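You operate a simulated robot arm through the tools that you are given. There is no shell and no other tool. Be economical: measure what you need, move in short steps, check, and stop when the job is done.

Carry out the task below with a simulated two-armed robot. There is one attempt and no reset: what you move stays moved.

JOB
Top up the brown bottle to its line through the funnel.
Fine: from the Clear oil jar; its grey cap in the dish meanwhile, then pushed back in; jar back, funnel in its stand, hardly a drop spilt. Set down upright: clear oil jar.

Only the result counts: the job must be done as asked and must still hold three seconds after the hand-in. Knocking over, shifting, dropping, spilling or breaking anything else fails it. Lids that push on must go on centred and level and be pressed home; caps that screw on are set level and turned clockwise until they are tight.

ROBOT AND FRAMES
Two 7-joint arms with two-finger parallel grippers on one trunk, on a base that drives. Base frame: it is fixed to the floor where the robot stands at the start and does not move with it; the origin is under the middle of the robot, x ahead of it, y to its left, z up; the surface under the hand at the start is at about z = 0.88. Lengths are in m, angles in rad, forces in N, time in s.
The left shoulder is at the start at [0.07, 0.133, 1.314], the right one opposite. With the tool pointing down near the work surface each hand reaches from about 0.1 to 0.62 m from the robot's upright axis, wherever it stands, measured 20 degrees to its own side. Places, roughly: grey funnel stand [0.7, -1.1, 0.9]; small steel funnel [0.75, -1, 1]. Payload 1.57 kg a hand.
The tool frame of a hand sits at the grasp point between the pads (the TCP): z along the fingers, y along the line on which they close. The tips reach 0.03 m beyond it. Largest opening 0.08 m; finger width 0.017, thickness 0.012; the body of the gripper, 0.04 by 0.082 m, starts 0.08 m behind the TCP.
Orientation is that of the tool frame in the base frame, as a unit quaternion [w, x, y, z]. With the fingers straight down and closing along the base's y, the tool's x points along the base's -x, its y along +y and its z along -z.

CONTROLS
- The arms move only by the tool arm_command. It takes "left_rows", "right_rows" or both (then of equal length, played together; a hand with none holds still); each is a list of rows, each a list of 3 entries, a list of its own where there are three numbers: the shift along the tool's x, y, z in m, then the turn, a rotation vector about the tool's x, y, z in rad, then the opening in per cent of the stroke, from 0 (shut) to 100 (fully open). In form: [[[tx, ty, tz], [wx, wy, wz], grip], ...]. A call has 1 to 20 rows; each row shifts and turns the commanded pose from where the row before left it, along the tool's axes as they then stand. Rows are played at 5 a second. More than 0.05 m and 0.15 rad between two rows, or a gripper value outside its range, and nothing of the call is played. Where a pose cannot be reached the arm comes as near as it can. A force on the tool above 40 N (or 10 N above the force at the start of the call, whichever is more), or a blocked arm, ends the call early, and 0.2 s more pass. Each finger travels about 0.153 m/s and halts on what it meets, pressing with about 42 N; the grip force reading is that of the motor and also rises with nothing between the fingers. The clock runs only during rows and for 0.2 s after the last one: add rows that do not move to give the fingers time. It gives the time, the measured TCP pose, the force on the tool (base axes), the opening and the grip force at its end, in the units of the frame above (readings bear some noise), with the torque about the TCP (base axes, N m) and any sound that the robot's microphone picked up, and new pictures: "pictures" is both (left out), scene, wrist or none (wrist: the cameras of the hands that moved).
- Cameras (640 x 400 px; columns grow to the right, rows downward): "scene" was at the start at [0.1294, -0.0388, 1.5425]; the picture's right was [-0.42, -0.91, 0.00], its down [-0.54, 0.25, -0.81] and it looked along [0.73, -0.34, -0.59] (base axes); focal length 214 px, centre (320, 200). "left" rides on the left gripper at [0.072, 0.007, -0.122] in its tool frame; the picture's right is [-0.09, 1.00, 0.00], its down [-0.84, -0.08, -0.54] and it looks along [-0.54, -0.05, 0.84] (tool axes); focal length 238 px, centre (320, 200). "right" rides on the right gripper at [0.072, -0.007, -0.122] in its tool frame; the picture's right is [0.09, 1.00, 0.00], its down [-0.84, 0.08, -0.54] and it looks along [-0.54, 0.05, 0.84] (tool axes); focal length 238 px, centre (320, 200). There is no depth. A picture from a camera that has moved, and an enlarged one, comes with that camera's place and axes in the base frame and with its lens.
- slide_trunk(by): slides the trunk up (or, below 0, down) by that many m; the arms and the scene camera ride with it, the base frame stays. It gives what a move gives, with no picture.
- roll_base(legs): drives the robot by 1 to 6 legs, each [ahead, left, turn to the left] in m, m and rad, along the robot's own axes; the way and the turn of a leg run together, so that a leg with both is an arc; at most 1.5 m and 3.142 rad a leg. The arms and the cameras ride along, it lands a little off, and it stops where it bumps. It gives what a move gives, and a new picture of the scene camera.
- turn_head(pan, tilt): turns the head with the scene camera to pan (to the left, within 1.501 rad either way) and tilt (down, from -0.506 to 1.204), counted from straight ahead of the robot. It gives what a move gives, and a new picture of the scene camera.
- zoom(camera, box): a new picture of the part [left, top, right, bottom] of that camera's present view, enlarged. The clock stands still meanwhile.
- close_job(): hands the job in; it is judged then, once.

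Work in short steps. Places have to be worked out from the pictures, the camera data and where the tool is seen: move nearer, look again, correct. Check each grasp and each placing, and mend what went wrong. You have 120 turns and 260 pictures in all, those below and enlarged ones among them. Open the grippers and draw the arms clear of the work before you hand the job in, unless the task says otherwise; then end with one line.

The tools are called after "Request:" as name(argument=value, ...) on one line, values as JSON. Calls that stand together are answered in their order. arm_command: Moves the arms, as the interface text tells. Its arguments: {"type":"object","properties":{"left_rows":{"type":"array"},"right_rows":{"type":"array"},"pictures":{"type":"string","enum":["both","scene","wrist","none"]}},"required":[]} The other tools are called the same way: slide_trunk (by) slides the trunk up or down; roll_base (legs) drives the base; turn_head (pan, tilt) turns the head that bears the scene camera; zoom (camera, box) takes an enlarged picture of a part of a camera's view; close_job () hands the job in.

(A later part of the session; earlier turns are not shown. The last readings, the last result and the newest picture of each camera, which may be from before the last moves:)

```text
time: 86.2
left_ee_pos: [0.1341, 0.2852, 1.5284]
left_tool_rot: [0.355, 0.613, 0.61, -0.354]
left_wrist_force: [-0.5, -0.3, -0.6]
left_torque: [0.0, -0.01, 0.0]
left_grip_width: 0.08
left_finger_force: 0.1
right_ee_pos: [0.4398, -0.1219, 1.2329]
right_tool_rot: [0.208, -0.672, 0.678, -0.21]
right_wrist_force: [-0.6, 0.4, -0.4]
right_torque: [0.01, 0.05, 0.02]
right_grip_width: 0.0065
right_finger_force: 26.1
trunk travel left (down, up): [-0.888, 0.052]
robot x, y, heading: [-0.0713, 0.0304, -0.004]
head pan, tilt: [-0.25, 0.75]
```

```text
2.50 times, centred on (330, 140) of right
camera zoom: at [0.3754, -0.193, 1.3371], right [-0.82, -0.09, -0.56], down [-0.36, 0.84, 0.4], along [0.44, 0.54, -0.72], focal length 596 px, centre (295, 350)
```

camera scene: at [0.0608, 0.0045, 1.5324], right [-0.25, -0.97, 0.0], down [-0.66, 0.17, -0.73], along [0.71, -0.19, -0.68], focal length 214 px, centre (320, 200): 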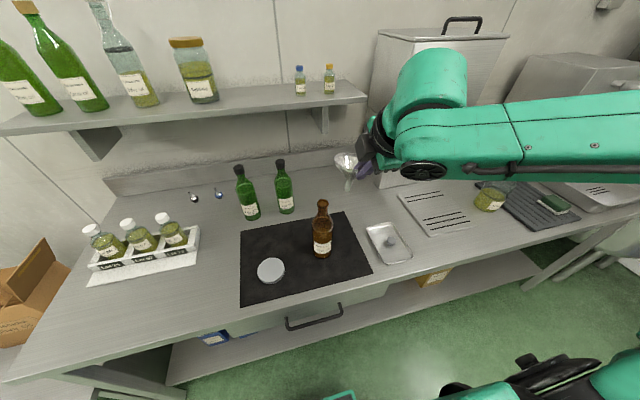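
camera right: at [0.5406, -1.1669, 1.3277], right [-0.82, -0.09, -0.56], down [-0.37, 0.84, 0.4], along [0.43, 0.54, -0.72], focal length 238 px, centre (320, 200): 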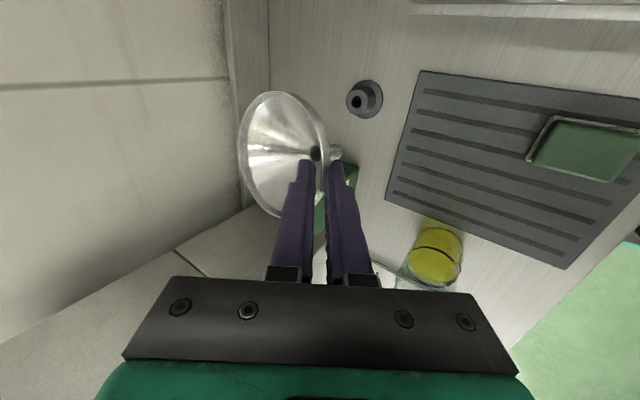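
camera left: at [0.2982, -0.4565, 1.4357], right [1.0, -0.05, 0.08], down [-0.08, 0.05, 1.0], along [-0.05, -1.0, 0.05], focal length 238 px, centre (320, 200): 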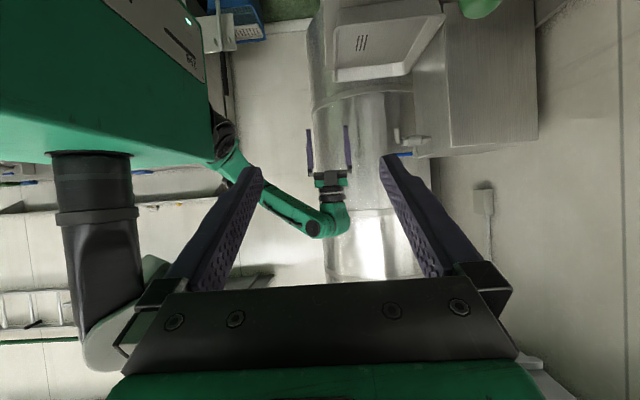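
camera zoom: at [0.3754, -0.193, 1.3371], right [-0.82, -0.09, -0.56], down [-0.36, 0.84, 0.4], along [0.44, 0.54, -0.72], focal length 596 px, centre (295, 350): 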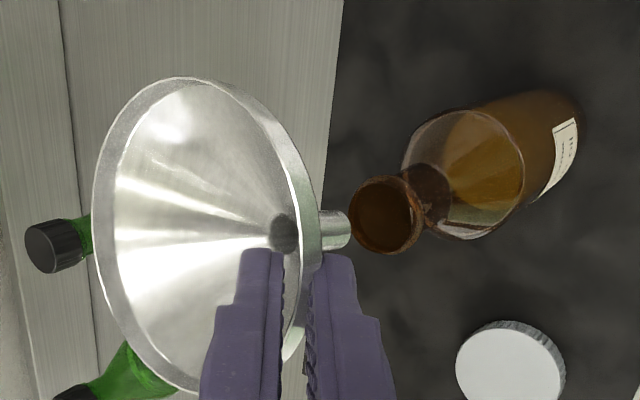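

The stem leans about 7° and needs about 4 mm less x. I level it, compensating the tip position, and recheck.

Request:
arm_command(right_rows=[[[-0.005, 0.0017, -0.0012], [0, 0.05, -0.034], 0], [[-0.005, 0.0017, -0.0012], [0, 0.05, -0.034], 0], [[0, 0, 0], [0, 0, 0], 0]], pictures="none")

Request:
zoom(camera="scene", box=[280, 140, 360, 220])

Request:
zoom(camera="right", box=[240, 60, 420, 220])

```text
time: 87.0
left_ee_pos: [0.1327, 0.2843, 1.5292]
left_tool_rot: [0.356, 0.612, 0.611, -0.353]
left_wrist_force: [0.0, 0.6, -1.0]
left_torque: [-0.01, 0.01, -0.03]
left_grip_width: 0.0801
left_finger_force: 0.0
right_ee_pos: [0.4361, -0.1104, 1.2318]
right_tool_rot: [-0.167, 0.684, -0.664, 0.25]
right_wrist_force: [0.3, -0.6, -0.2]
right_torque: [0.0, 0.03, -0.01]
right_grip_width: 0.0058
right_finger_force: 26.0
trunk travel left (down, up): [-0.888, 0.052]
robot x, y, heading: [-0.0709, 0.0269, -0.007]
head pan, tilt: [-0.25, 0.75]
```

```text
5.00 times, centred on (320, 180) of scene
camera zoom: at [0.0611, 0.0039, 1.5324], right [-0.25, -0.97, 0.0], down [-0.66, 0.17, -0.73], along [0.71, -0.19, -0.68], focal length 1072 px, centre (320, 300)
```

zoom: 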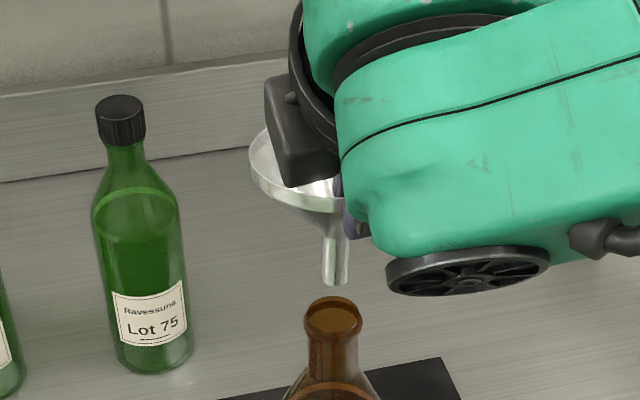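

```text
2.50 times, centred on (330, 140) of right
camera zoom: at [0.3712, -0.1699, 1.3449], right [-0.82, -0.15, -0.55], down [-0.36, 0.88, 0.3], along [0.44, 0.45, -0.78], focal length 596 px, centre (295, 350)
```

zoom: 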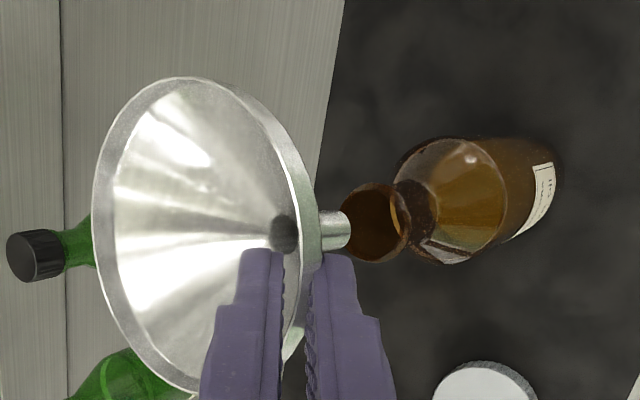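

Aligned in both views. I lower slowly, watching force.

Request:
arm_command(right_rows=[[[-0.0012, 0.0056, 0.0082], [0, 0, 0], 0], [[-0.0012, 0.0056, 0.0082], [0, 0, 0], 0], [[-0.0012, 0.0056, 0.0082], [0, 0, 0], 0], [[-0.0012, 0.0056, 0.0082], [0, 0, 0], 0], [[0, 0, 0], [0, 0, 0], 0]], pictures="none")

Request:
zoom(camera="scene", box=[280, 150, 360, 230])

Request:
zoom(camera="right", box=[240, 60, 420, 220])

```text
time: 88.2
left_ee_pos: [0.1339, 0.2865, 1.5282]
left_tool_rot: [0.355, 0.613, 0.61, -0.354]
left_wrist_force: [-0.2, -0.6, -0.5]
left_torque: [0.0, 0.02, 0.0]
left_grip_width: 0.0798
left_finger_force: 0.0
right_ee_pos: [0.4363, -0.1101, 1.1924]
right_tool_rot: [-0.166, 0.684, -0.665, 0.25]
right_wrist_force: [-0.7, 1.5, 0.0]
right_torque: [0.01, 0.1, 0.03]
right_grip_width: 0.0061
right_finger_force: 26.1
trunk travel left (down, up): [-0.888, 0.052]
robot x, y, heading: [-0.0705, 0.0293, -0.006]
head pan, tilt: [-0.25, 0.75]
```

```text
5.00 times, centred on (320, 190) of scene
camera zoom: at [0.0607, 0.0047, 1.5324], right [-0.25, -0.97, 0.0], down [-0.66, 0.17, -0.73], along [0.71, -0.19, -0.68], focal length 1072 px, centre (320, 250)
```

zoom: 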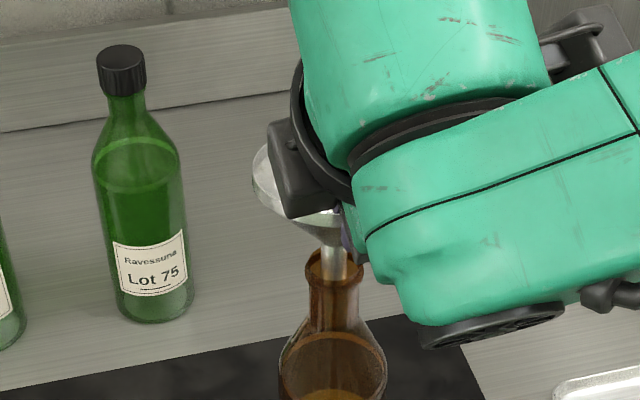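

```text
2.50 times, centred on (330, 140) of right
camera zoom: at [0.3712, -0.1691, 1.3043], right [-0.82, -0.15, -0.55], down [-0.36, 0.88, 0.3], along [0.44, 0.45, -0.78], focal length 596 px, centre (295, 350)
```

zoom: 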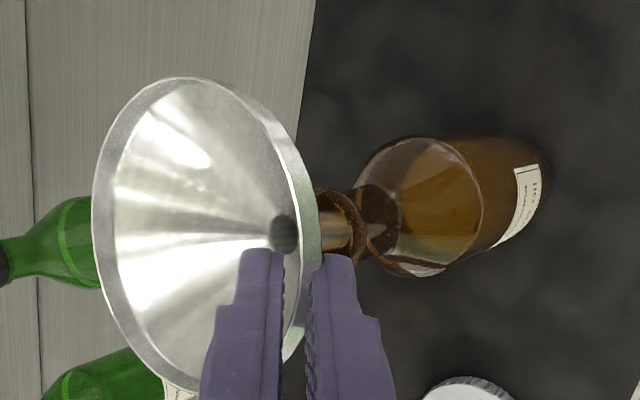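

The stem is in the mouth. I continue down in small steps until the cone seats.

Request:
arm_command(right_rows=[[[-0.0006, 0.0028, 0.0041], [0, 0, 0], 0], [[-0.0006, 0.0028, 0.0041], [0, 0, 0], 0], [[-0.0006, 0.0028, 0.0041], [0, 0, 0], 0], [[-0.0006, 0.0028, 0.0041], [0, 0, 0], 0], [[0, 0, 0], [0, 0, 0], 0]], pictures="none")

Request:
zoom(camera="right", box=[240, 60, 420, 220])

```text
time: 89.4
left_ee_pos: [0.131, 0.2862, 1.5291]
left_tool_rot: [0.355, 0.614, 0.61, -0.353]
left_wrist_force: [-0.3, -1.0, 0.0]
left_torque: [0.02, 0.01, 0.02]
left_grip_width: 0.0798
left_finger_force: 0.1
right_ee_pos: [0.4341, -0.111, 1.1734]
right_tool_rot: [-0.168, 0.684, -0.664, 0.252]
right_wrist_force: [-1.0, 1.4, 9.7]
right_torque: [-0.03, -0.48, 0.0]
right_grip_width: 0.0061
right_finger_force: 26.2
trunk travel left (down, up): [-0.888, 0.052]
robot x, y, heading: [-0.0671, 0.0273, -0.004]
head pan, tilt: [-0.25, 0.75]
```

```text
2.50 times, centred on (330, 140) of right
camera zoom: at [0.3688, -0.1685, 1.2864], right [-0.82, -0.15, -0.55], down [-0.36, 0.88, 0.3], along [0.44, 0.44, -0.78], focal length 596 px, centre (295, 350)
```

zoom: 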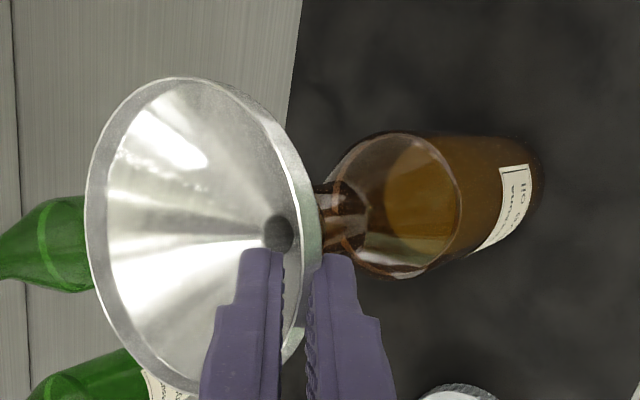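

The cone has seated (10 N). I open the fingers gently and look.

Request:
arm_command(right_rows=[[[0, 0, 0], [0, 0, 0], 12], [[0, 0, 0], [0, 0, 0], 20], [[0, 0, 0], [0, 0, 0], 30], [[0, 0, 0], [0, 0, 0], 30]], pictures="none")

Request:
zoom(camera="right", box=[200, 40, 440, 240])

```text
time: 90.4
left_ee_pos: [0.1343, 0.285, 1.5282]
left_tool_rot: [0.356, 0.612, 0.612, -0.353]
left_wrist_force: [-0.1, 0.4, 0.2]
left_torque: [-0.03, -0.03, 0.01]
left_grip_width: 0.0801
left_finger_force: 0.0
right_ee_pos: [0.4364, -0.1106, 1.1724]
right_tool_rot: [-0.168, 0.684, -0.664, 0.25]
right_wrist_force: [-0.4, -0.4, -0.3]
right_torque: [-0.02, 0.0, -0.02]
right_grip_width: 0.0241
right_finger_force: 0.1
trunk travel left (down, up): [-0.888, 0.052]
robot x, y, heading: [-0.0674, 0.0268, -0.007]
head pan, tilt: [-0.25, 0.75]
```

```text
2.00 times, centred on (320, 140) of right
camera zoom: at [0.3714, -0.1695, 1.2844], right [-0.82, -0.15, -0.55], down [-0.36, 0.88, 0.3], along [0.44, 0.45, -0.78], focal length 477 px, centre (320, 320)
```

zoom: 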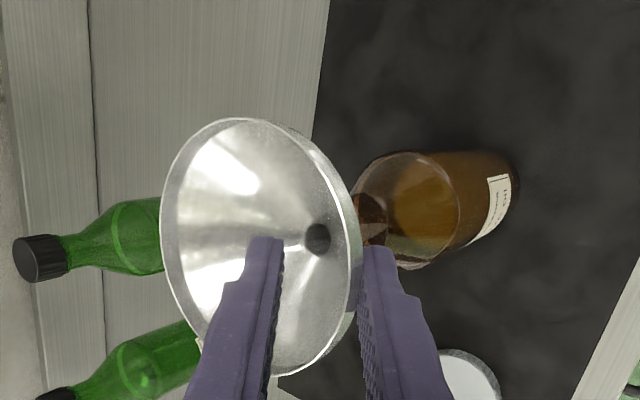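

Released and seated. I shift 4 mm outward for clearance and withdraw along the tool axis.

Request:
arm_command(right_rows=[[[0, 0.004, 0], [0, 0, 0], 30], [[0, 0, -0.02], [0, 0, 0], 30], [[0, 0, -0.03], [0, 0, 0], 30], [[0, 0, -0.03], [0, 0, 0], 30], [[0, 0, -0.03], [0, 0, 0], 30], [[0, 0, 0], [0, 0, 0], 30]])

Request:
zoom(camera="scene", box=[270, 150, 390, 270])

```text
time: 91.8
left_ee_pos: [0.1334, 0.2845, 1.529]
left_tool_rot: [0.357, 0.612, 0.611, -0.353]
left_wrist_force: [-0.2, -0.1, 1.0]
left_torque: [-0.01, -0.01, 0.03]
left_grip_width: 0.08
left_finger_force: 0.1
right_ee_pos: [0.3701, -0.1002, 1.2606]
right_tool_rot: [-0.166, 0.684, -0.664, 0.251]
right_wrist_force: [0.1, 0.2, -0.2]
right_torque: [-0.03, 0.02, -0.02]
right_grip_width: 0.024
right_finger_force: 0.0
trunk travel left (down, up): [-0.888, 0.052]
robot x, y, heading: [-0.0697, 0.0285, -0.005]
head pan, tilt: [-0.25, 0.75]
camera scene: at [0.0611, 0.0046, 1.5324], right [-0.25, -0.97, 0.0], down [-0.66, 0.17, -0.73], along [0.71, -0.19, -0.68], focal length 214 px, centre (320, 200)
camera right: at [0.3056, -0.1582, 1.3727], right [-0.82, -0.15, -0.55], down [-0.36, 0.88, 0.3], along [0.44, 0.44, -0.78], focal length 238 px, centre (320, 200)
```

scene: 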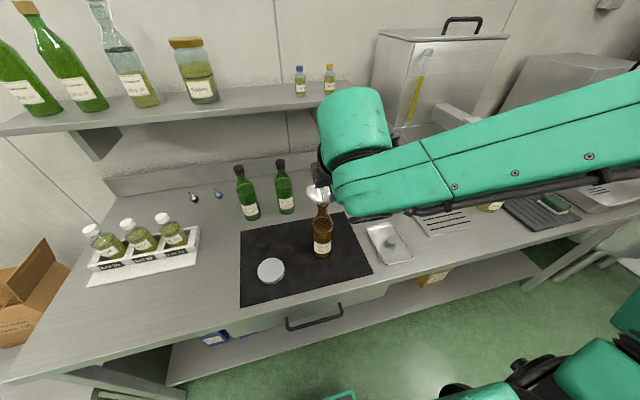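
right: 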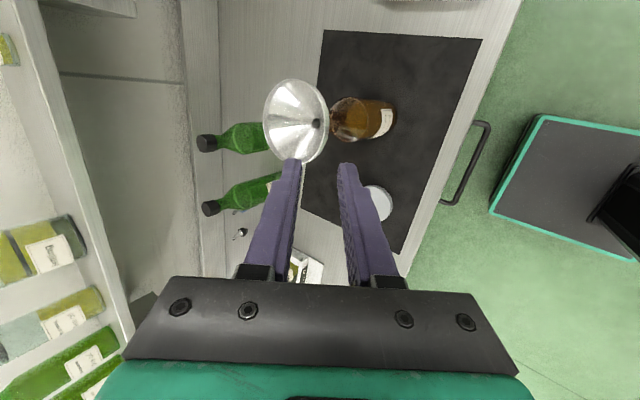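

```text
3.33 times, centred on (330, 210) of scene
camera zoom: at [0.0611, 0.0046, 1.5324], right [-0.25, -0.97, 0.0], down [-0.66, 0.17, -0.73], along [0.71, -0.19, -0.68], focal length 715 px, centre (287, 167)
```

zoom: 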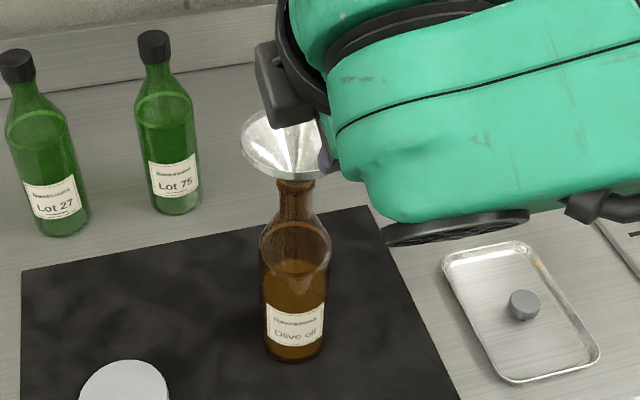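

The funnel stands seated on the bottle. Now for the jar: I back away, drive right to y≈−0.75, and turn the right hand to point toward +y nearly level.

Request:
roll_base(legs=[[-0.12, 0, 0], [0, -0.78, 0]])

Request:
arm_command(right_rows=[[[0, 0, 0], [0, -0.05, 0.034], 30], [[0, 0, 0], [0, -0.05, 0.034], 30], [[0, 0, 0], [-0.15, 0, 0], 60], [[0, 0, 0], [-0.15, 0, 0], 100], [[0, 0, 0], [-0.15, 0, 0], 100], [[0, 0, 0], [-0.15, 0, 0], 100], [[0, 0, 0], [0, -0.15, 0], 100], [[0, 0, 0], [0, -0.15, 0], 100], [[0, 0, 0], [0, -0.15, 0], 100], [[0, 0, 0], [0, -0.15, 0], 100], [[0, 0, 0], [0, -0.15, 0], 100], [[0, 0, 0], [0, -0.15, 0], 100], [[0, 0, 0], [0, -0.15, 0], 100], [[0, 0, 0], [0, -0.15, 0], 100], [[0, 0, 0], [0, -0.15, 0], 100], [[0, 0, 0], [0, 0, 0], 100]], pictures="both")

```text
time: 96.9
left_ee_pos: [0.0083, -0.4962, 1.5283]
left_tool_rot: [0.357, 0.612, 0.611, -0.353]
left_wrist_force: [0.3, -0.6, -0.5]
left_torque: [-0.01, 0.03, -0.03]
left_grip_width: 0.0796
left_finger_force: 0.0
right_ee_pos: [0.2473, -0.8811, 1.2608]
right_tool_rot: [-0.166, 0.685, -0.663, 0.25]
right_wrist_force: [-0.7, 0.2, -0.5]
right_torque: [0.01, -0.02, -0.03]
right_grip_width: 0.0239
right_finger_force: 0.2
trunk travel left (down, up): [-0.888, 0.052]
robot x, y, heading: [-0.1964, -0.7585, -0.006]
head pan, tilt: [-0.25, 0.75]
camera scene: at [-0.0629, -0.7773, 1.5324], right [-0.25, -0.97, 0.0], down [-0.66, 0.17, -0.73], along [0.71, -0.18, -0.68], focal length 214 px, centre (320, 200)
```

scene: 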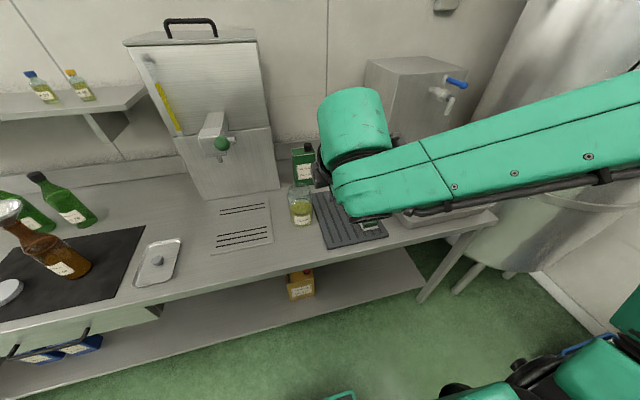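

```text
time: 100.3
left_ee_pos: [0.0083, -0.4971, 1.5288]
left_tool_rot: [0.357, 0.611, 0.612, -0.353]
left_wrist_force: [1.4, -0.4, -0.5]
left_torque: [-0.03, 0.0, 0.01]
left_grip_width: 0.08
left_finger_force: 0.0
right_ee_pos: [0.2458, -0.8812, 1.262]
right_tool_rot: [0.414, -0.574, 0.577, 0.408]
right_wrist_force: [1.1, 0.0, 0.0]
right_torque: [0.04, -0.02, -0.01]
right_grip_width: 0.0798
right_finger_force: 0.1
right hand out of reach, approached as far as the arm can: row 15
trunk travel left (down, up): [-0.888, 0.052]
robot x, y, heading: [-0.1956, -0.7583, -0.008]
head pan, tilt: [-0.25, 0.75]
camera scene: at [-0.063, -0.7781, 1.5325], right [-0.25, -0.97, 0.0], down [-0.66, 0.17, -0.73], along [0.71, -0.18, -0.68], focal length 214 px, centre (320, 200)
camera right: at [0.2508, -1.0206, 1.2324], right [-1.0, -0.02, -0.09], down [-0.08, -0.24, 0.97], along [-0.04, 0.97, 0.24], focal length 238 px, centre (320, 200)
```

scene: 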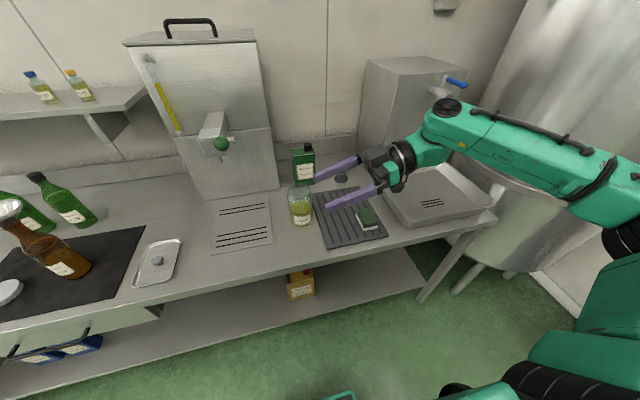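
right: 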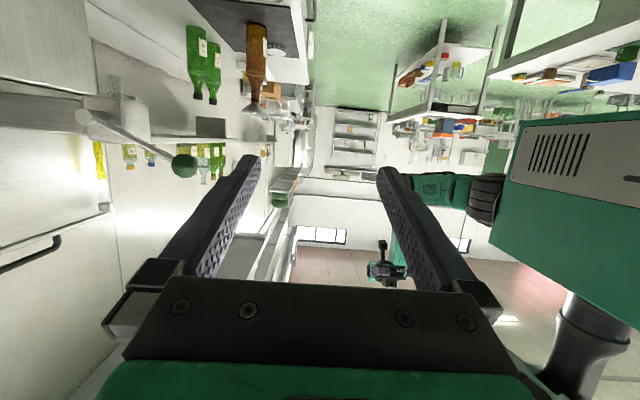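

The hand points +y at 19° down. I drive 0.27 m ahead so it comes above the jar.

Request:
roll_base(legs=[[0.27, 0, 0]])

Request:
zoom(camera="scene", box=[220, 180, 420, 360])

```text
time: 102.2
left_ee_pos: [0.2785, -0.4979, 1.5288]
left_tool_rot: [0.357, 0.612, 0.611, -0.352]
left_wrist_force: [-0.7, -0.4, 0.3]
left_torque: [0.0, 0.0, -0.01]
left_grip_width: 0.0798
left_finger_force: 0.0
right_ee_pos: [0.5149, -0.8826, 1.2619]
right_tool_rot: [0.415, -0.574, 0.576, 0.408]
right_wrist_force: [-0.2, -0.1, -0.1]
right_torque: [-0.03, -0.02, -0.04]
right_grip_width: 0.08
right_finger_force: 0.1
trunk travel left (down, up): [-0.888, 0.052]
robot x, y, heading: [0.0782, -0.7557, 0.002]
head pan, tilt: [-0.25, 0.75]
camera scene: at [0.207, -0.7797, 1.5327], right [-0.25, -0.97, 0.0], down [-0.66, 0.17, -0.73], along [0.71, -0.18, -0.68], focal length 214 px, centre (320, 200)
```

scene: 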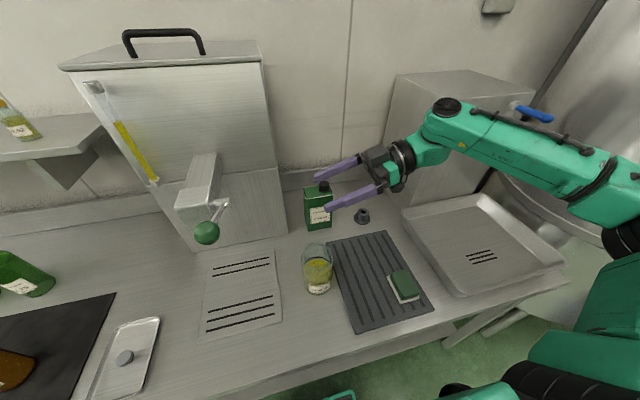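

```text
2.22 times, centred on (320, 270) of scene
camera zoom: at [0.207, -0.7797, 1.5327], right [-0.25, -0.97, 0.0], down [-0.66, 0.17, -0.73], along [0.71, -0.18, -0.68], focal length 477 px, centre (320, 44)
```

zoom: 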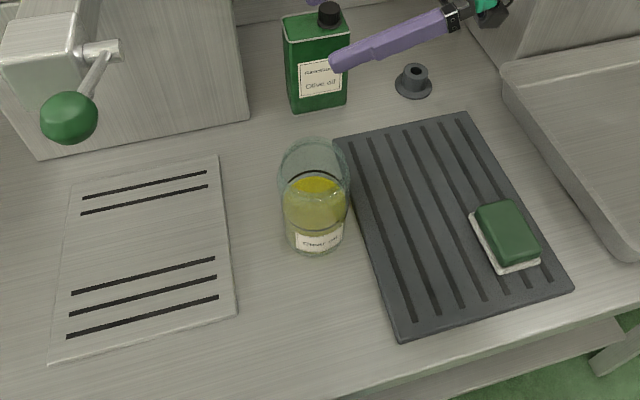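

I move the hand to the right of the jar at neck height, so the wrist camera shows neck and fingers together.

Request:
arm_command(right_rows=[[[0.0122, 0, -0.0355], [0, 0, 0], 100], [[0.0122, 0, -0.0355], [0, 0, 0], 100], [[0.0428, 0, 0.0147], [0, 0, 0], 100], [[0.0428, 0, 0.0147], [0, 0, 0], 100], [[0.0428, 0, 0.0147], [0, 0, 0], 100], [[0.0428, 0, 0.0147], [0, 0, 0], 100], [[0.0428, 0, 0.0147], [0, 0, 0], 100], [[0, 0, 0], [0, 0, 0], 100]], pictures="wrist")

Request:
zoom(camera="right", box=[230, 60, 410, 220])

Request:
zoom(camera="scene", box=[260, 220, 400, 320])

```text
time: 104.0
left_ee_pos: [0.2804, -0.4984, 1.5289]
left_tool_rot: [0.357, 0.611, 0.612, -0.352]
left_wrist_force: [-0.5, -0.2, -0.4]
left_torque: [-0.03, -0.02, 0.02]
left_grip_width: 0.0798
left_finger_force: 0.1
right_ee_pos: [0.4359, -0.9631, 1.0841]
right_tool_rot: [0.413, -0.574, 0.578, 0.407]
right_wrist_force: [0.1, 0.6, 0.3]
right_torque: [0.0, 0.0, 0.01]
right_grip_width: 0.0802
right_finger_force: 0.0
right hand out of reach, approached as far as the arm can: row 3, 4, 5, 6, 7
trunk travel left (down, up): [-0.888, 0.052]
robot x, y, heading: [0.0812, -0.7573, -0.006]
head pan, tilt: [-0.25, 0.75]
camera right: at [0.4406, -1.1013, 1.0557], right [-1.0, -0.02, -0.09], down [-0.08, -0.24, 0.97], along [-0.04, 0.97, 0.24], focal length 238 px, centre (320, 200)
```

right: 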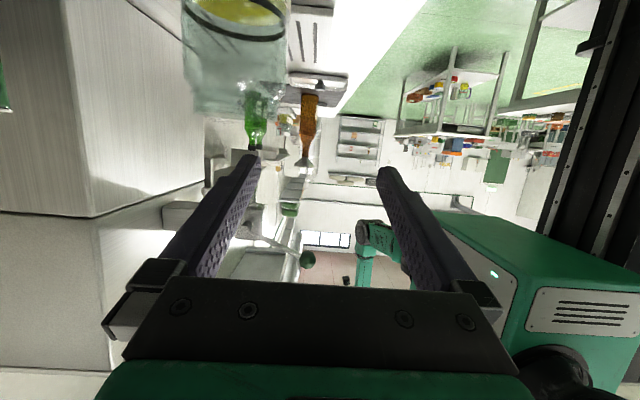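

```text
2.50 times, centred on (320, 140) of right
camera zoom: at [0.4406, -1.1013, 1.0557], right [-1.0, -0.02, -0.09], down [-0.08, -0.24, 0.97], along [-0.04, 0.97, 0.24], focal length 596 px, centre (320, 350)
```

zoom: 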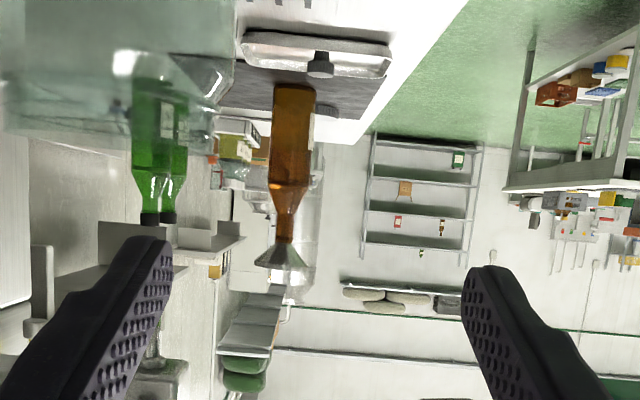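

```text
4.00 times, centred on (330, 270) of scene
camera zoom: at [0.21, -0.7799, 1.5325], right [-0.25, -0.97, 0.0], down [-0.66, 0.17, -0.73], along [0.71, -0.18, -0.68], focal length 858 px, centre (280, -80)
```

zoom: 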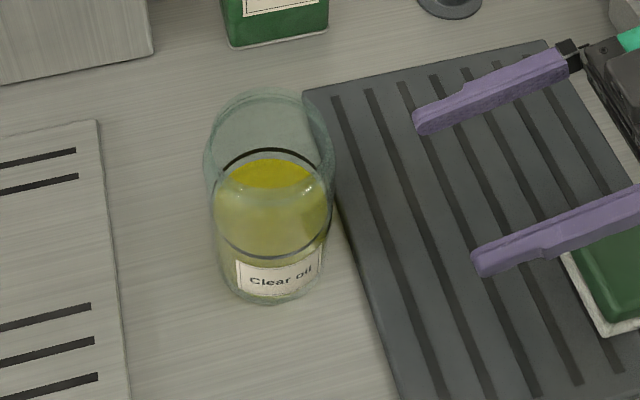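

Reach limits cut in. I reposition the base to (0.15,−0.87) and lower the trunk 0.08, then look again.

Request:
roll_base(legs=[[0, -0.115, 0], [0.067, 0, 0]])

Request:
slide_trunk(by=-0.05)

Request:
zoom(camera="right", box=[180, 0, 420, 220])

```text
time: 105.8
left_ee_pos: [0.336, -0.6111, 1.5276]
left_tool_rot: [0.36, 0.612, 0.611, -0.35]
left_wrist_force: [-1.5, -0.1, -0.1]
left_torque: [-0.02, -0.01, 0.07]
left_grip_width: 0.08
left_finger_force: 0.0
right_ee_pos: [0.4945, -1.0749, 1.0877]
right_tool_rot: [0.415, -0.576, 0.577, 0.404]
right_wrist_force: [-0.2, 0.7, -0.2]
right_torque: [-0.01, -0.01, -0.05]
right_grip_width: 0.0799
right_finger_force: 0.0
trunk travel left (down, up): [-0.888, 0.052]
robot x, y, heading: [0.1481, -0.8722, -0.001]
head pan, tilt: [-0.25, 0.75]
camera scene: at [0.2646, -0.8919, 1.5335], right [-0.25, -0.97, 0.0], down [-0.65, 0.17, -0.74], along [0.71, -0.18, -0.68], focal length 214 px, centre (320, 200)
```

scene: 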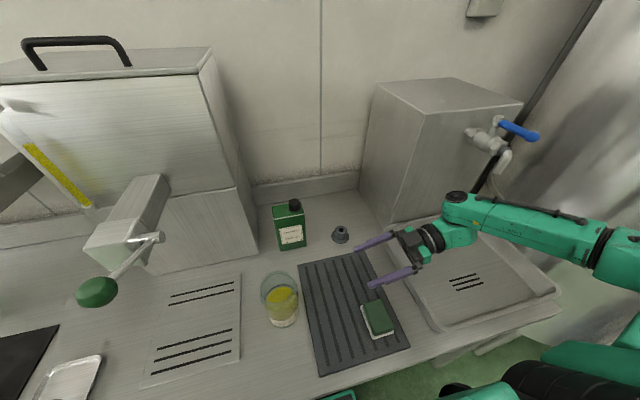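

```text
time: 106.8
left_ee_pos: [0.3488, -0.6142, 1.4783]
left_tool_rot: [0.356, 0.612, 0.613, -0.352]
left_wrist_force: [0.4, 0.8, 0.0]
left_torque: [0.0, 0.0, -0.01]
left_grip_width: 0.08
left_finger_force: 0.1
right_ee_pos: [0.5026, -1.078, 1.0334]
right_tool_rot: [0.413, -0.573, 0.578, 0.408]
right_wrist_force: [1.2, 0.2, -1.0]
right_torque: [-0.02, -0.01, 0.0]
right_grip_width: 0.0799
right_finger_force: 0.1
trunk travel left (down, up): [-0.838, 0.102]
robot x, y, heading: [0.148, -0.8691, -0.002]
head pan, tilt: [-0.25, 0.75]
```

```text
1.82 times, centred on (300, 110) of right
camera zoom: at [0.5077, -1.2166, 1.0052], right [-1.0, -0.02, -0.09], down [-0.08, -0.24, 0.97], along [-0.04, 0.97, 0.24], focal length 433 px, centre (356, 364)
```

zoom: 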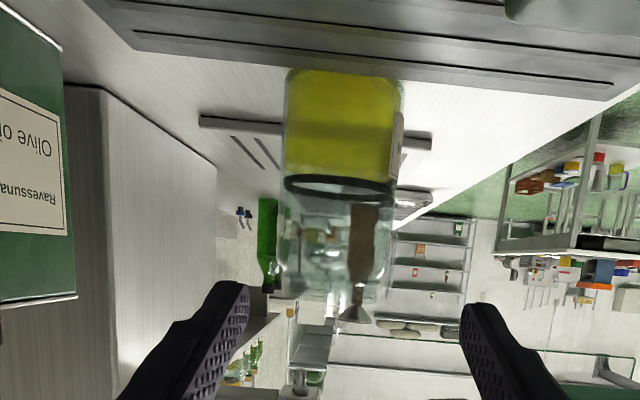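

Request:
zoom(camera="right", box=[270, 90, 350, 170])

```text
5.00 times, centred on (310, 130) of right
camera zoom: at [0.5077, -1.2166, 1.0052], right [-1.0, -0.02, -0.09], down [-0.08, -0.24, 0.97], along [-0.04, 0.97, 0.24], focal length 1192 px, centre (370, 550)
```

zoom: 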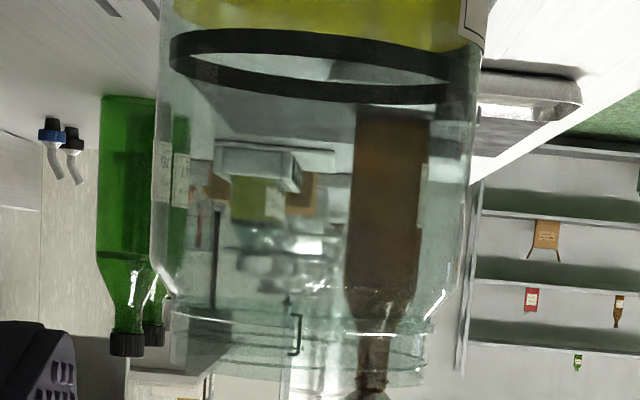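

Neck: centre x≈0.519, z 1.025–1.045, about 0.075 wide — it fits. I approach to just short of it with the lateral correction and verify.

Request:
arm_command(right_rows=[[[-0.0131, -0.0042, 0.0346], [0, 0, 0], 100], [[-0.0131, -0.0042, 0.0346], [0, 0, 0], 100], [[-0.0131, -0.0042, 0.0346], [0, 0, 0], 100], [[-0.0131, -0.0042, 0.0346], [0, 0, 0], 100], [[0, 0, 0], [0, 0, 0], 100]], pictures="wrist")

Request:
zoom(camera="scene", box=[230, 230, 410, 350])

```text
time: 108.0
left_ee_pos: [0.3477, -0.6131, 1.4793]
left_tool_rot: [0.358, 0.611, 0.613, -0.351]
left_wrist_force: [0.9, -0.2, 0.2]
left_torque: [0.0, -0.02, -0.02]
left_grip_width: 0.0802
left_finger_force: 0.0
right_ee_pos: [0.4874, -0.9412, 1.0663]
right_tool_rot: [0.412, -0.574, 0.579, 0.406]
right_wrist_force: [-0.9, -0.5, 0.1]
right_torque: [-0.01, 0.03, 0.03]
right_grip_width: 0.0799
right_finger_force: 0.0
right hand out of reach, approached as far as the arm can: row 1, 2, 3, 4
trunk travel left (down, up): [-0.838, 0.102]
robot x, y, heading: [0.1438, -0.8738, -0.005]
head pan, tilt: [-0.25, 0.75]
camera right: at [0.4924, -1.0805, 1.0395], right [-1.0, -0.02, -0.09], down [-0.08, -0.23, 0.97], along [-0.04, 0.97, 0.23], focal length 238 px, centre (320, 200)
```

right: 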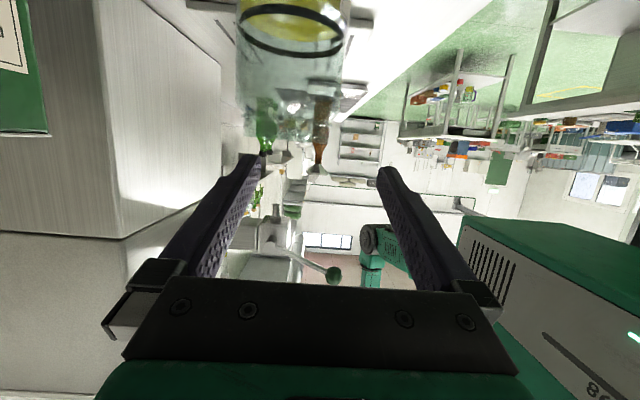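

```text
3.33 times, centred on (320, 290) of scene
camera zoom: at [0.2759, -0.8951, 1.4824], right [-0.25, -0.97, 0.0], down [-0.66, 0.17, -0.73], along [0.71, -0.18, -0.68], focal length 715 px, centre (320, -100)
```

zoom: 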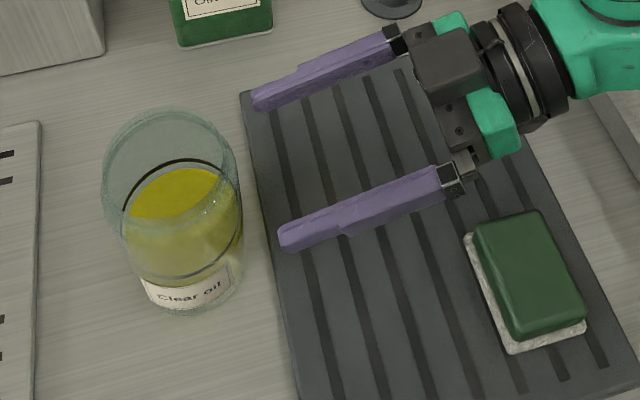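

The wrist is folded too far pointing straight +y. I yaw the hand about 34° toward +x (a more natural line from the right shoulder) and check whether the reach frees up.

Request:
arm_command(right_rows=[[[0, 0.005, -0.01], [0.142, 0, 0.049], 100], [[0, 0.005, 0], [0.142, 0, 0.049], 100], [[0, 0.005, 0], [0.142, 0, 0.049], 100], [[0, 0.005, 0], [0.142, 0, 0.049], 100], [[0, 0, 0], [0, 0, 0], 100], [[0, 0, 0], [0, 0, 0], 100]], pictures="wrist")

```text
time: 109.3
left_ee_pos: [0.3483, -0.6131, 1.4781]
left_tool_rot: [0.357, 0.611, 0.612, -0.352]
left_wrist_force: [0.5, -0.5, 0.2]
left_torque: [0.0, 0.04, -0.01]
left_grip_width: 0.0803
left_finger_force: 0.1
right_ee_pos: [0.5098, -0.9565, 1.0385]
right_tool_rot: [0.511, -0.392, 0.711, 0.281]
right_wrist_force: [0.0, 0.5, 0.2]
right_torque: [0.0, -0.04, 0.01]
right_grip_width: 0.0802
right_finger_force: 0.0
right hand out of reach, approached as far as the arm can: row 2, 3, 4
trunk travel left (down, up): [-0.838, 0.102]
robot x, y, heading: [0.1433, -0.8737, -0.002]
head pan, tilt: [-0.25, 0.75]
camera right: at [0.4408, -1.0776, 1.0079], right [-0.86, 0.51, -0.09], down [-0.2, -0.17, 0.97], along [0.47, 0.85, 0.24], focal length 238 px, centre (320, 200)
```

right: 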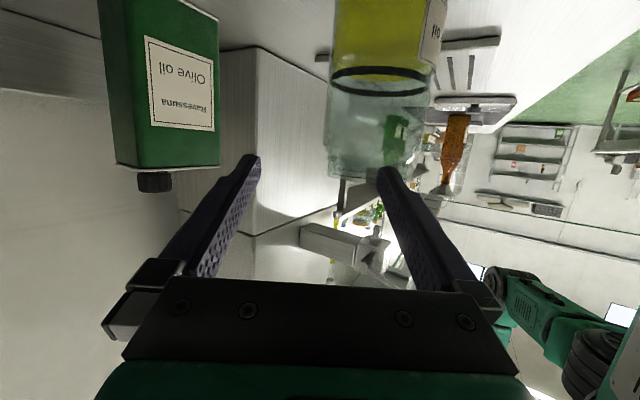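

That frees the arm. The jar axis is about 9 cm ahead and 4.8 cm to the tool's +y side; I shift sideways first and verify.

Request:
arm_command(right_rows=[[[0, 0.024, 0], [0, 0, 0], 100], [[0, 0.024, 0], [0, 0, 0], 100], [[0, 0, 0], [0, 0, 0], 100], [[0, 0, 0], [0, 0, 0], 100]], pictures="none")

Request:
zoom(camera="right", box=[200, 60, 440, 220])

```text
time: 110.3
left_ee_pos: [0.3462, -0.6138, 1.4781]
left_tool_rot: [0.357, 0.611, 0.612, -0.352]
left_wrist_force: [1.2, -0.2, 0.3]
left_torque: [0.0, 0.0, -0.04]
left_grip_width: 0.0801
left_finger_force: 0.0
right_ee_pos: [0.5227, -0.977, 1.024]
right_tool_rot: [0.519, -0.378, 0.715, 0.276]
right_wrist_force: [0.6, 0.0, -0.1]
right_torque: [0.02, -0.01, -0.03]
right_grip_width: 0.0801
right_finger_force: 0.1
right hand out of reach, approached as far as the arm can: row 1, 2
trunk travel left (down, up): [-0.838, 0.102]
robot x, y, heading: [0.1468, -0.8705, -0.001]
head pan, tilt: [-0.25, 0.75]
```

```text
2.50 times, centred on (320, 140) of right
camera zoom: at [0.4496, -1.0947, 0.9928], right [-0.84, 0.54, -0.09], down [-0.21, -0.17, 0.96], along [0.5, 0.83, 0.25], focal length 596 px, centre (320, 350)
```

zoom: 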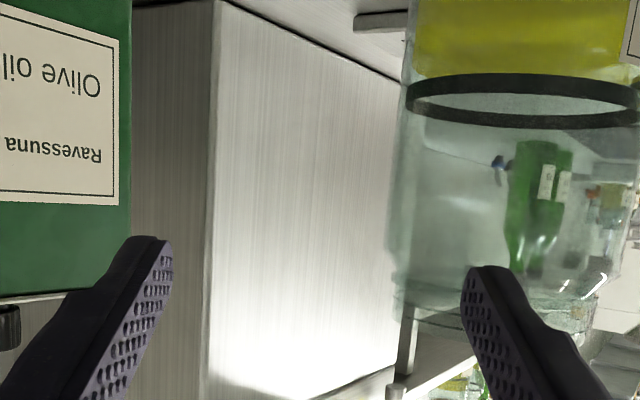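

Wrong direction: from the left arm's success I know this pose works best with the hand extended (0.475 ahead) and slightly across the midline. I raise, undo the yaw, go to 30° down, and re-place the base at about (0.045,−0.96).

Request:
arm_command(right_rows=[[[-0.047, 0, -0.016], [0, 0, 0], 100], [[-0.047, 0, -0.016], [0, 0, 0], 100], [[0, 0, -0.02], [-0.142, 0, -0.049], 100], [[0, 0, -0.02], [-0.142, 0, -0.049], 100], [[0, 0, 0], [-0.142, 0, -0.049], 100], [[0, 0, 0], [-0.142, 0, -0.049], 100], [[0, 0, 0], [0, 0.1, 0], 100], [[0, 0, 0], [0, 0.09, 0], 100], [[0, 0, 0], [0, 0, 0], 100]], pictures="none")

Request:
roll_base(legs=[[-0.1, 0, 0], [0, -0.09, 0]])

Request:
slide_trunk(by=0.05)

```text
time: 112.3
left_ee_pos: [0.3472, -0.6133, 1.4787]
left_tool_rot: [0.357, 0.612, 0.612, -0.353]
left_wrist_force: [0.0, 0.0, 0.8]
left_torque: [0.0, 0.01, 0.0]
left_grip_width: 0.08
left_finger_force: 0.1
right_ee_pos: [0.5234, -0.9934, 1.1114]
right_tool_rot: [0.355, -0.611, 0.614, 0.351]
right_wrist_force: [0.0, -0.2, -0.1]
right_torque: [0.0, -0.02, 0.0]
right_grip_width: 0.0802
right_finger_force: 0.1
right hand out of reach, approached as far as the arm can: row 1, 2
trunk travel left (down, up): [-0.838, 0.102]
robot x, y, heading: [0.1426, -0.8743, -0.003]
head pan, tilt: [-0.25, 0.75]
```

```text
time: 114.2
left_ee_pos: [0.2473, -0.6956, 1.478]
left_tool_rot: [0.359, 0.61, 0.611, -0.354]
left_wrist_force: [-0.4, 1.1, -0.2]
left_torque: [-0.05, 0.0, 0.0]
left_grip_width: 0.0799
left_finger_force: 0.0
right_ee_pos: [0.425, -1.0791, 1.1128]
right_tool_rot: [0.355, -0.611, 0.616, 0.349]
right_wrist_force: [-0.2, 0.7, -1.3]
right_torque: [-0.01, 0.01, 0.01]
right_grip_width: 0.0801
right_finger_force: 0.1
trunk travel left (down, up): [-0.838, 0.102]
robot x, y, heading: [0.0489, -0.9667, -0.008]
head pan, tilt: [-0.25, 0.75]
camera scene: at [0.1759, -0.9774, 1.4825], right [-0.25, -0.97, 0.0], down [-0.66, 0.17, -0.73], along [0.71, -0.19, -0.68], focal length 214 px, centre (320, 200)
```

scene: 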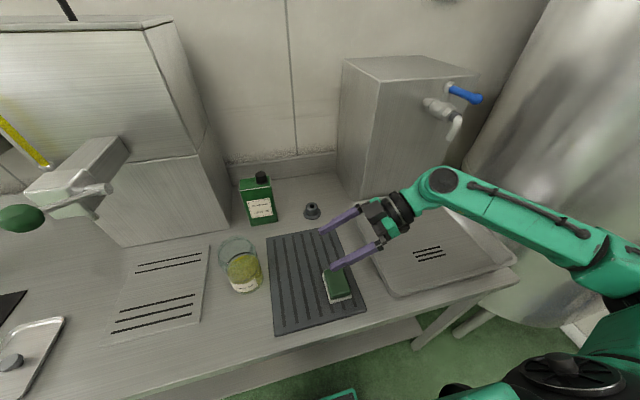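

```text
time: 115.1
left_ee_pos: [0.2466, -0.704, 1.529]
left_tool_rot: [0.356, 0.612, 0.612, -0.352]
left_wrist_force: [-0.8, 0.1, -0.1]
left_torque: [0.03, 0.0, 0.05]
left_grip_width: 0.0802
left_finger_force: 0.1
right_ee_pos: [0.4231, -1.0828, 1.1617]
right_tool_rot: [0.356, -0.61, 0.614, 0.352]
right_wrist_force: [0.1, 0.5, -0.6]
right_torque: [0.0, 0.0, 0.02]
right_grip_width: 0.0799
right_finger_force: 0.2
trunk travel left (down, up): [-0.888, 0.052]
robot x, y, heading: [0.0456, -0.9659, -0.001]
head pan, tilt: [-0.25, 0.75]
```

Now I extend the hand to x≈0.52, y≈−1.0, z≈1.12, in line with the jar.

Request:
arm_command(right_rows=[[[-0.0013, -0.0243, 0.0223], [0, 0, 0], 100], [[-0.0013, -0.0243, 0.0223], [0, 0, 0], 100], [[-0.0013, -0.0243, 0.0223], [0, 0, 0], 100], [[-0.0013, -0.0243, 0.0223], [0, 0, 0], 100], [[0, 0, 0], [0, 0, 0], 100]], pictures="none")

Request:
zoom(camera="right", box=[220, 0, 420, 200])

```text
time: 116.3
left_ee_pos: [0.2468, -0.7027, 1.5291]
left_tool_rot: [0.358, 0.611, 0.613, -0.352]
left_wrist_force: [0.6, 0.8, 0.3]
left_torque: [-0.02, 0.0, -0.01]
left_grip_width: 0.0799
left_finger_force: 0.1
right_ee_pos: [0.5215, -1.0031, 1.121]
right_tool_rot: [0.357, -0.609, 0.615, 0.351]
right_wrist_force: [-0.6, -0.1, 1.0]
right_torque: [0.0, 0.01, 0.0]
right_grip_width: 0.0801
right_finger_force: 0.1
trunk travel left (down, up): [-0.888, 0.052]
robot x, y, heading: [0.0495, -0.9585, -0.008]
head pan, tilt: [-0.25, 0.75]
```

```text
2.00 times, centred on (320, 100) of right
camera zoom: at [0.5268, -1.1447, 1.1202], right [-1.0, -0.04, -0.08], down [-0.08, -0.05, 1.0], along [-0.04, 1.0, 0.05], focal length 477 px, centre (320, 400)
```

zoom: 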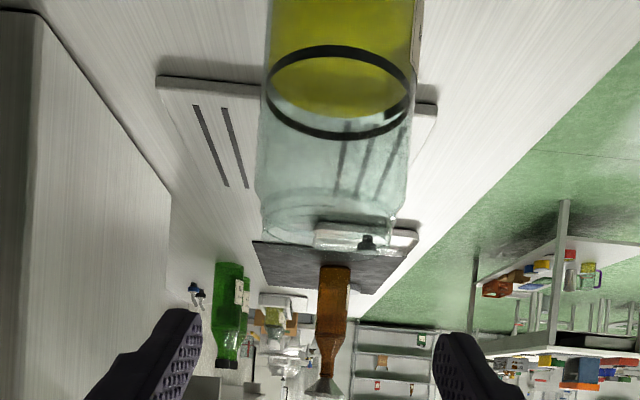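

It reaches. I lower to neck height, still short of the jar.

Request:
arm_command(right_rows=[[[0.0165, 0.0007, 0.025], [0, 0, 0], 100], [[0.0165, 0.0007, 0.025], [0, 0, 0], 100], [[0.0165, 0.0007, 0.025], [0, 0, 0], 100], [[0, 0, 0], [0, 0, 0], 100]], pictures="none")

Request:
zoom(camera="right", box=[230, 60, 410, 240])

```text
time: 117.3
left_ee_pos: [0.2467, -0.7021, 1.5285]
left_tool_rot: [0.357, 0.611, 0.612, -0.352]
left_wrist_force: [-0.4, 0.5, -0.4]
left_torque: [-0.01, 0.03, 0.02]
left_grip_width: 0.0802
left_finger_force: 0.0
right_ee_pos: [0.5208, -0.9621, 1.0399]
right_tool_rot: [0.357, -0.609, 0.615, 0.351]
right_wrist_force: [0.1, -0.2, 0.9]
right_torque: [-0.03, -0.03, -0.02]
right_grip_width: 0.08
right_finger_force: 0.1
trunk travel left (down, up): [-0.888, 0.052]
robot x, y, heading: [0.0456, -0.9612, -0.001]
head pan, tilt: [-0.25, 0.75]
```

```text
2.22 times, centred on (320, 150) of right
camera zoom: at [0.5254, -1.1039, 1.0388], right [-1.0, -0.04, -0.08], down [-0.08, -0.05, 1.0], along [-0.04, 1.0, 0.05], focal length 530 px, centre (320, 311)
```

zoom: 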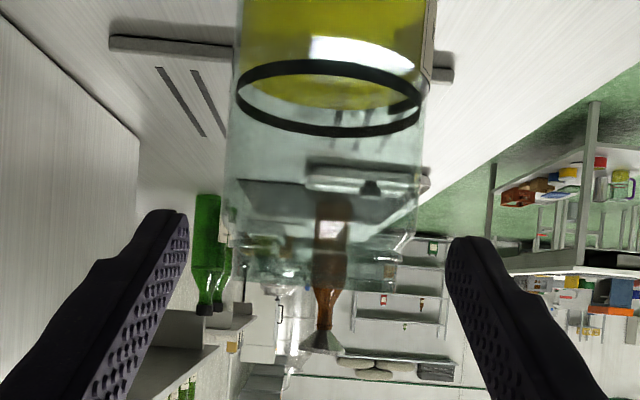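

The neck is centred between the fingers (1 mm off) with ~2 mm clearance each side. I advance along +y around the neck.

Request:
arm_command(right_rows=[[[-0.01, -0.0004, 0.0197], [0, 0, 0], 100], [[-0.01, -0.0004, 0.0197], [0, 0, 0], 100], [[-0.01, -0.0002, 0.0197], [0, 0, 0], 100], [[0, 0, 0], [0, 0, 0], 100]], pictures="none")

Request:
zoom(camera="right", box=[220, 60, 420, 260])

Request:
zoom(camera="scene", box=[180, 200, 380, 320])

```text
time: 118.3
left_ee_pos: [0.2469, -0.7015, 1.5298]
left_tool_rot: [0.357, 0.611, 0.612, -0.352]
left_wrist_force: [-0.3, -0.9, -0.6]
left_torque: [-0.02, 0.02, 0.02]
left_grip_width: 0.0799
left_finger_force: 0.1
right_ee_pos: [0.5225, -0.8964, 1.0376]
right_tool_rot: [0.357, -0.61, 0.614, 0.352]
right_wrist_force: [-0.2, -0.2, 0.3]
right_torque: [-0.01, 0.01, -0.01]
right_grip_width: 0.0799
right_finger_force: 0.0
trunk travel left (down, up): [-0.888, 0.052]
robot x, y, heading: [0.045, -0.9621, -0.0]
head pan, tilt: [-0.25, 0.75]
```

```text
2.00 times, centred on (320, 160) of right
camera zoom: at [0.527, -1.038, 1.0359], right [-1.0, -0.04, -0.08], down [-0.08, -0.05, 1.0], along [-0.04, 1.0, 0.05], focal length 477 px, centre (320, 280)
```

zoom: 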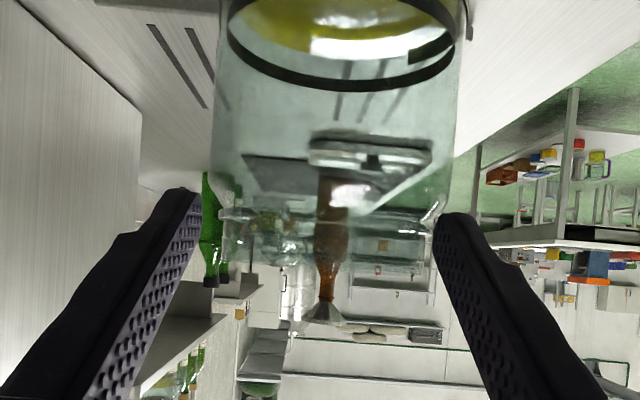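

```text
3.20 times, centred on (280, 260) of scene
camera zoom: at [0.176, -0.9839, 1.5324], right [-0.25, -0.97, 0.0], down [-0.66, 0.17, -0.73], along [0.71, -0.18, -0.68], focal length 686 px, centre (448, 8)
```

zoom: 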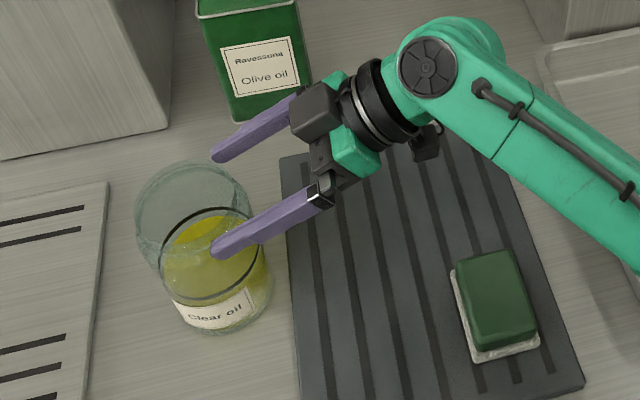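

Request:
zoom(camera="right", box=[260, 140, 380, 220])

```text
5.00 times, centred on (320, 180) of right
camera zoom: at [0.527, -1.038, 1.0359], right [-1.0, -0.04, -0.08], down [-0.08, -0.05, 1.0], along [-0.04, 1.0, 0.05], focal length 1192 px, centre (320, 300)
```

zoom: 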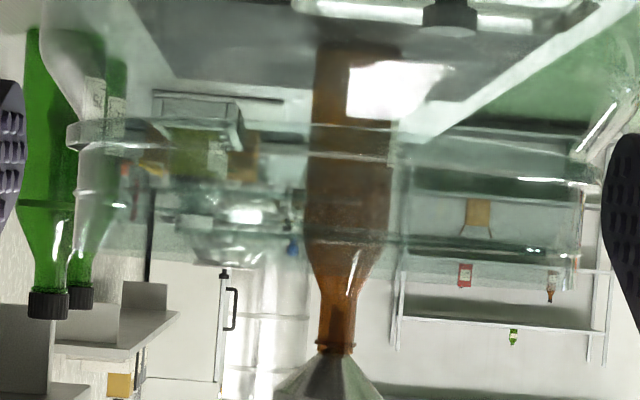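

Neck dia ≈0.0767, 1 mm off centre. I correct and advance the rest.

Request:
arm_command(right_rows=[[[-0.0055, 0.001, 0.0145], [0, 0, 0], 100], [[-0.0065, 0, 0.014], [0, 0, 0], 100], [[-0.0065, 0, 0.0125], [0, 0, 0], 100], [[0, 0, 0], [0, 0, 0], 100]], pictures="none")

Request:
zoom(camera="right", box=[220, 60, 420, 260])

Request:
zoom(camera="scene", box=[180, 200, 380, 320])

```text
time: 119.3
left_ee_pos: [0.2481, -0.7028, 1.5286]
left_tool_rot: [0.357, 0.611, 0.612, -0.352]
left_wrist_force: [0.6, 0.6, -0.6]
left_torque: [0.0, -0.01, 0.02]
left_grip_width: 0.0801
left_finger_force: 0.0
right_ee_pos: [0.5216, -0.8509, 1.0344]
right_tool_rot: [0.357, -0.61, 0.614, 0.351]
right_wrist_force: [0.0, -0.4, 4.0]
right_torque: [0.07, 0.14, -0.03]
right_grip_width: 0.0799
right_finger_force: 0.1
trunk travel left (down, up): [-0.888, 0.052]
robot x, y, heading: [0.0434, -0.9606, 0.001]
head pan, tilt: [-0.25, 0.75]
```

```text
2.00 times, centred on (320, 160) of right
camera zoom: at [0.5262, -0.9929, 1.0327], right [-1.0, -0.04, -0.08], down [-0.08, -0.05, 1.0], along [-0.04, 1.0, 0.05], focal length 477 px, centre (320, 280)
```

zoom: 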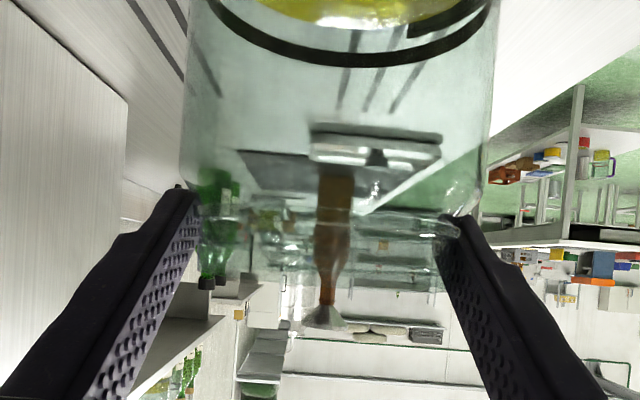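

```text
3.20 times, centred on (280, 260) of scene
camera zoom: at [0.1755, -0.9839, 1.5325], right [-0.25, -0.97, 0.0], down [-0.66, 0.17, -0.73], along [0.71, -0.18, -0.68], focal length 686 px, centre (448, 8)
```

zoom: 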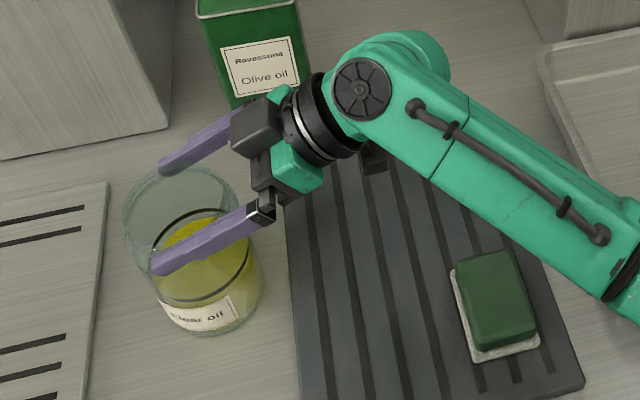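

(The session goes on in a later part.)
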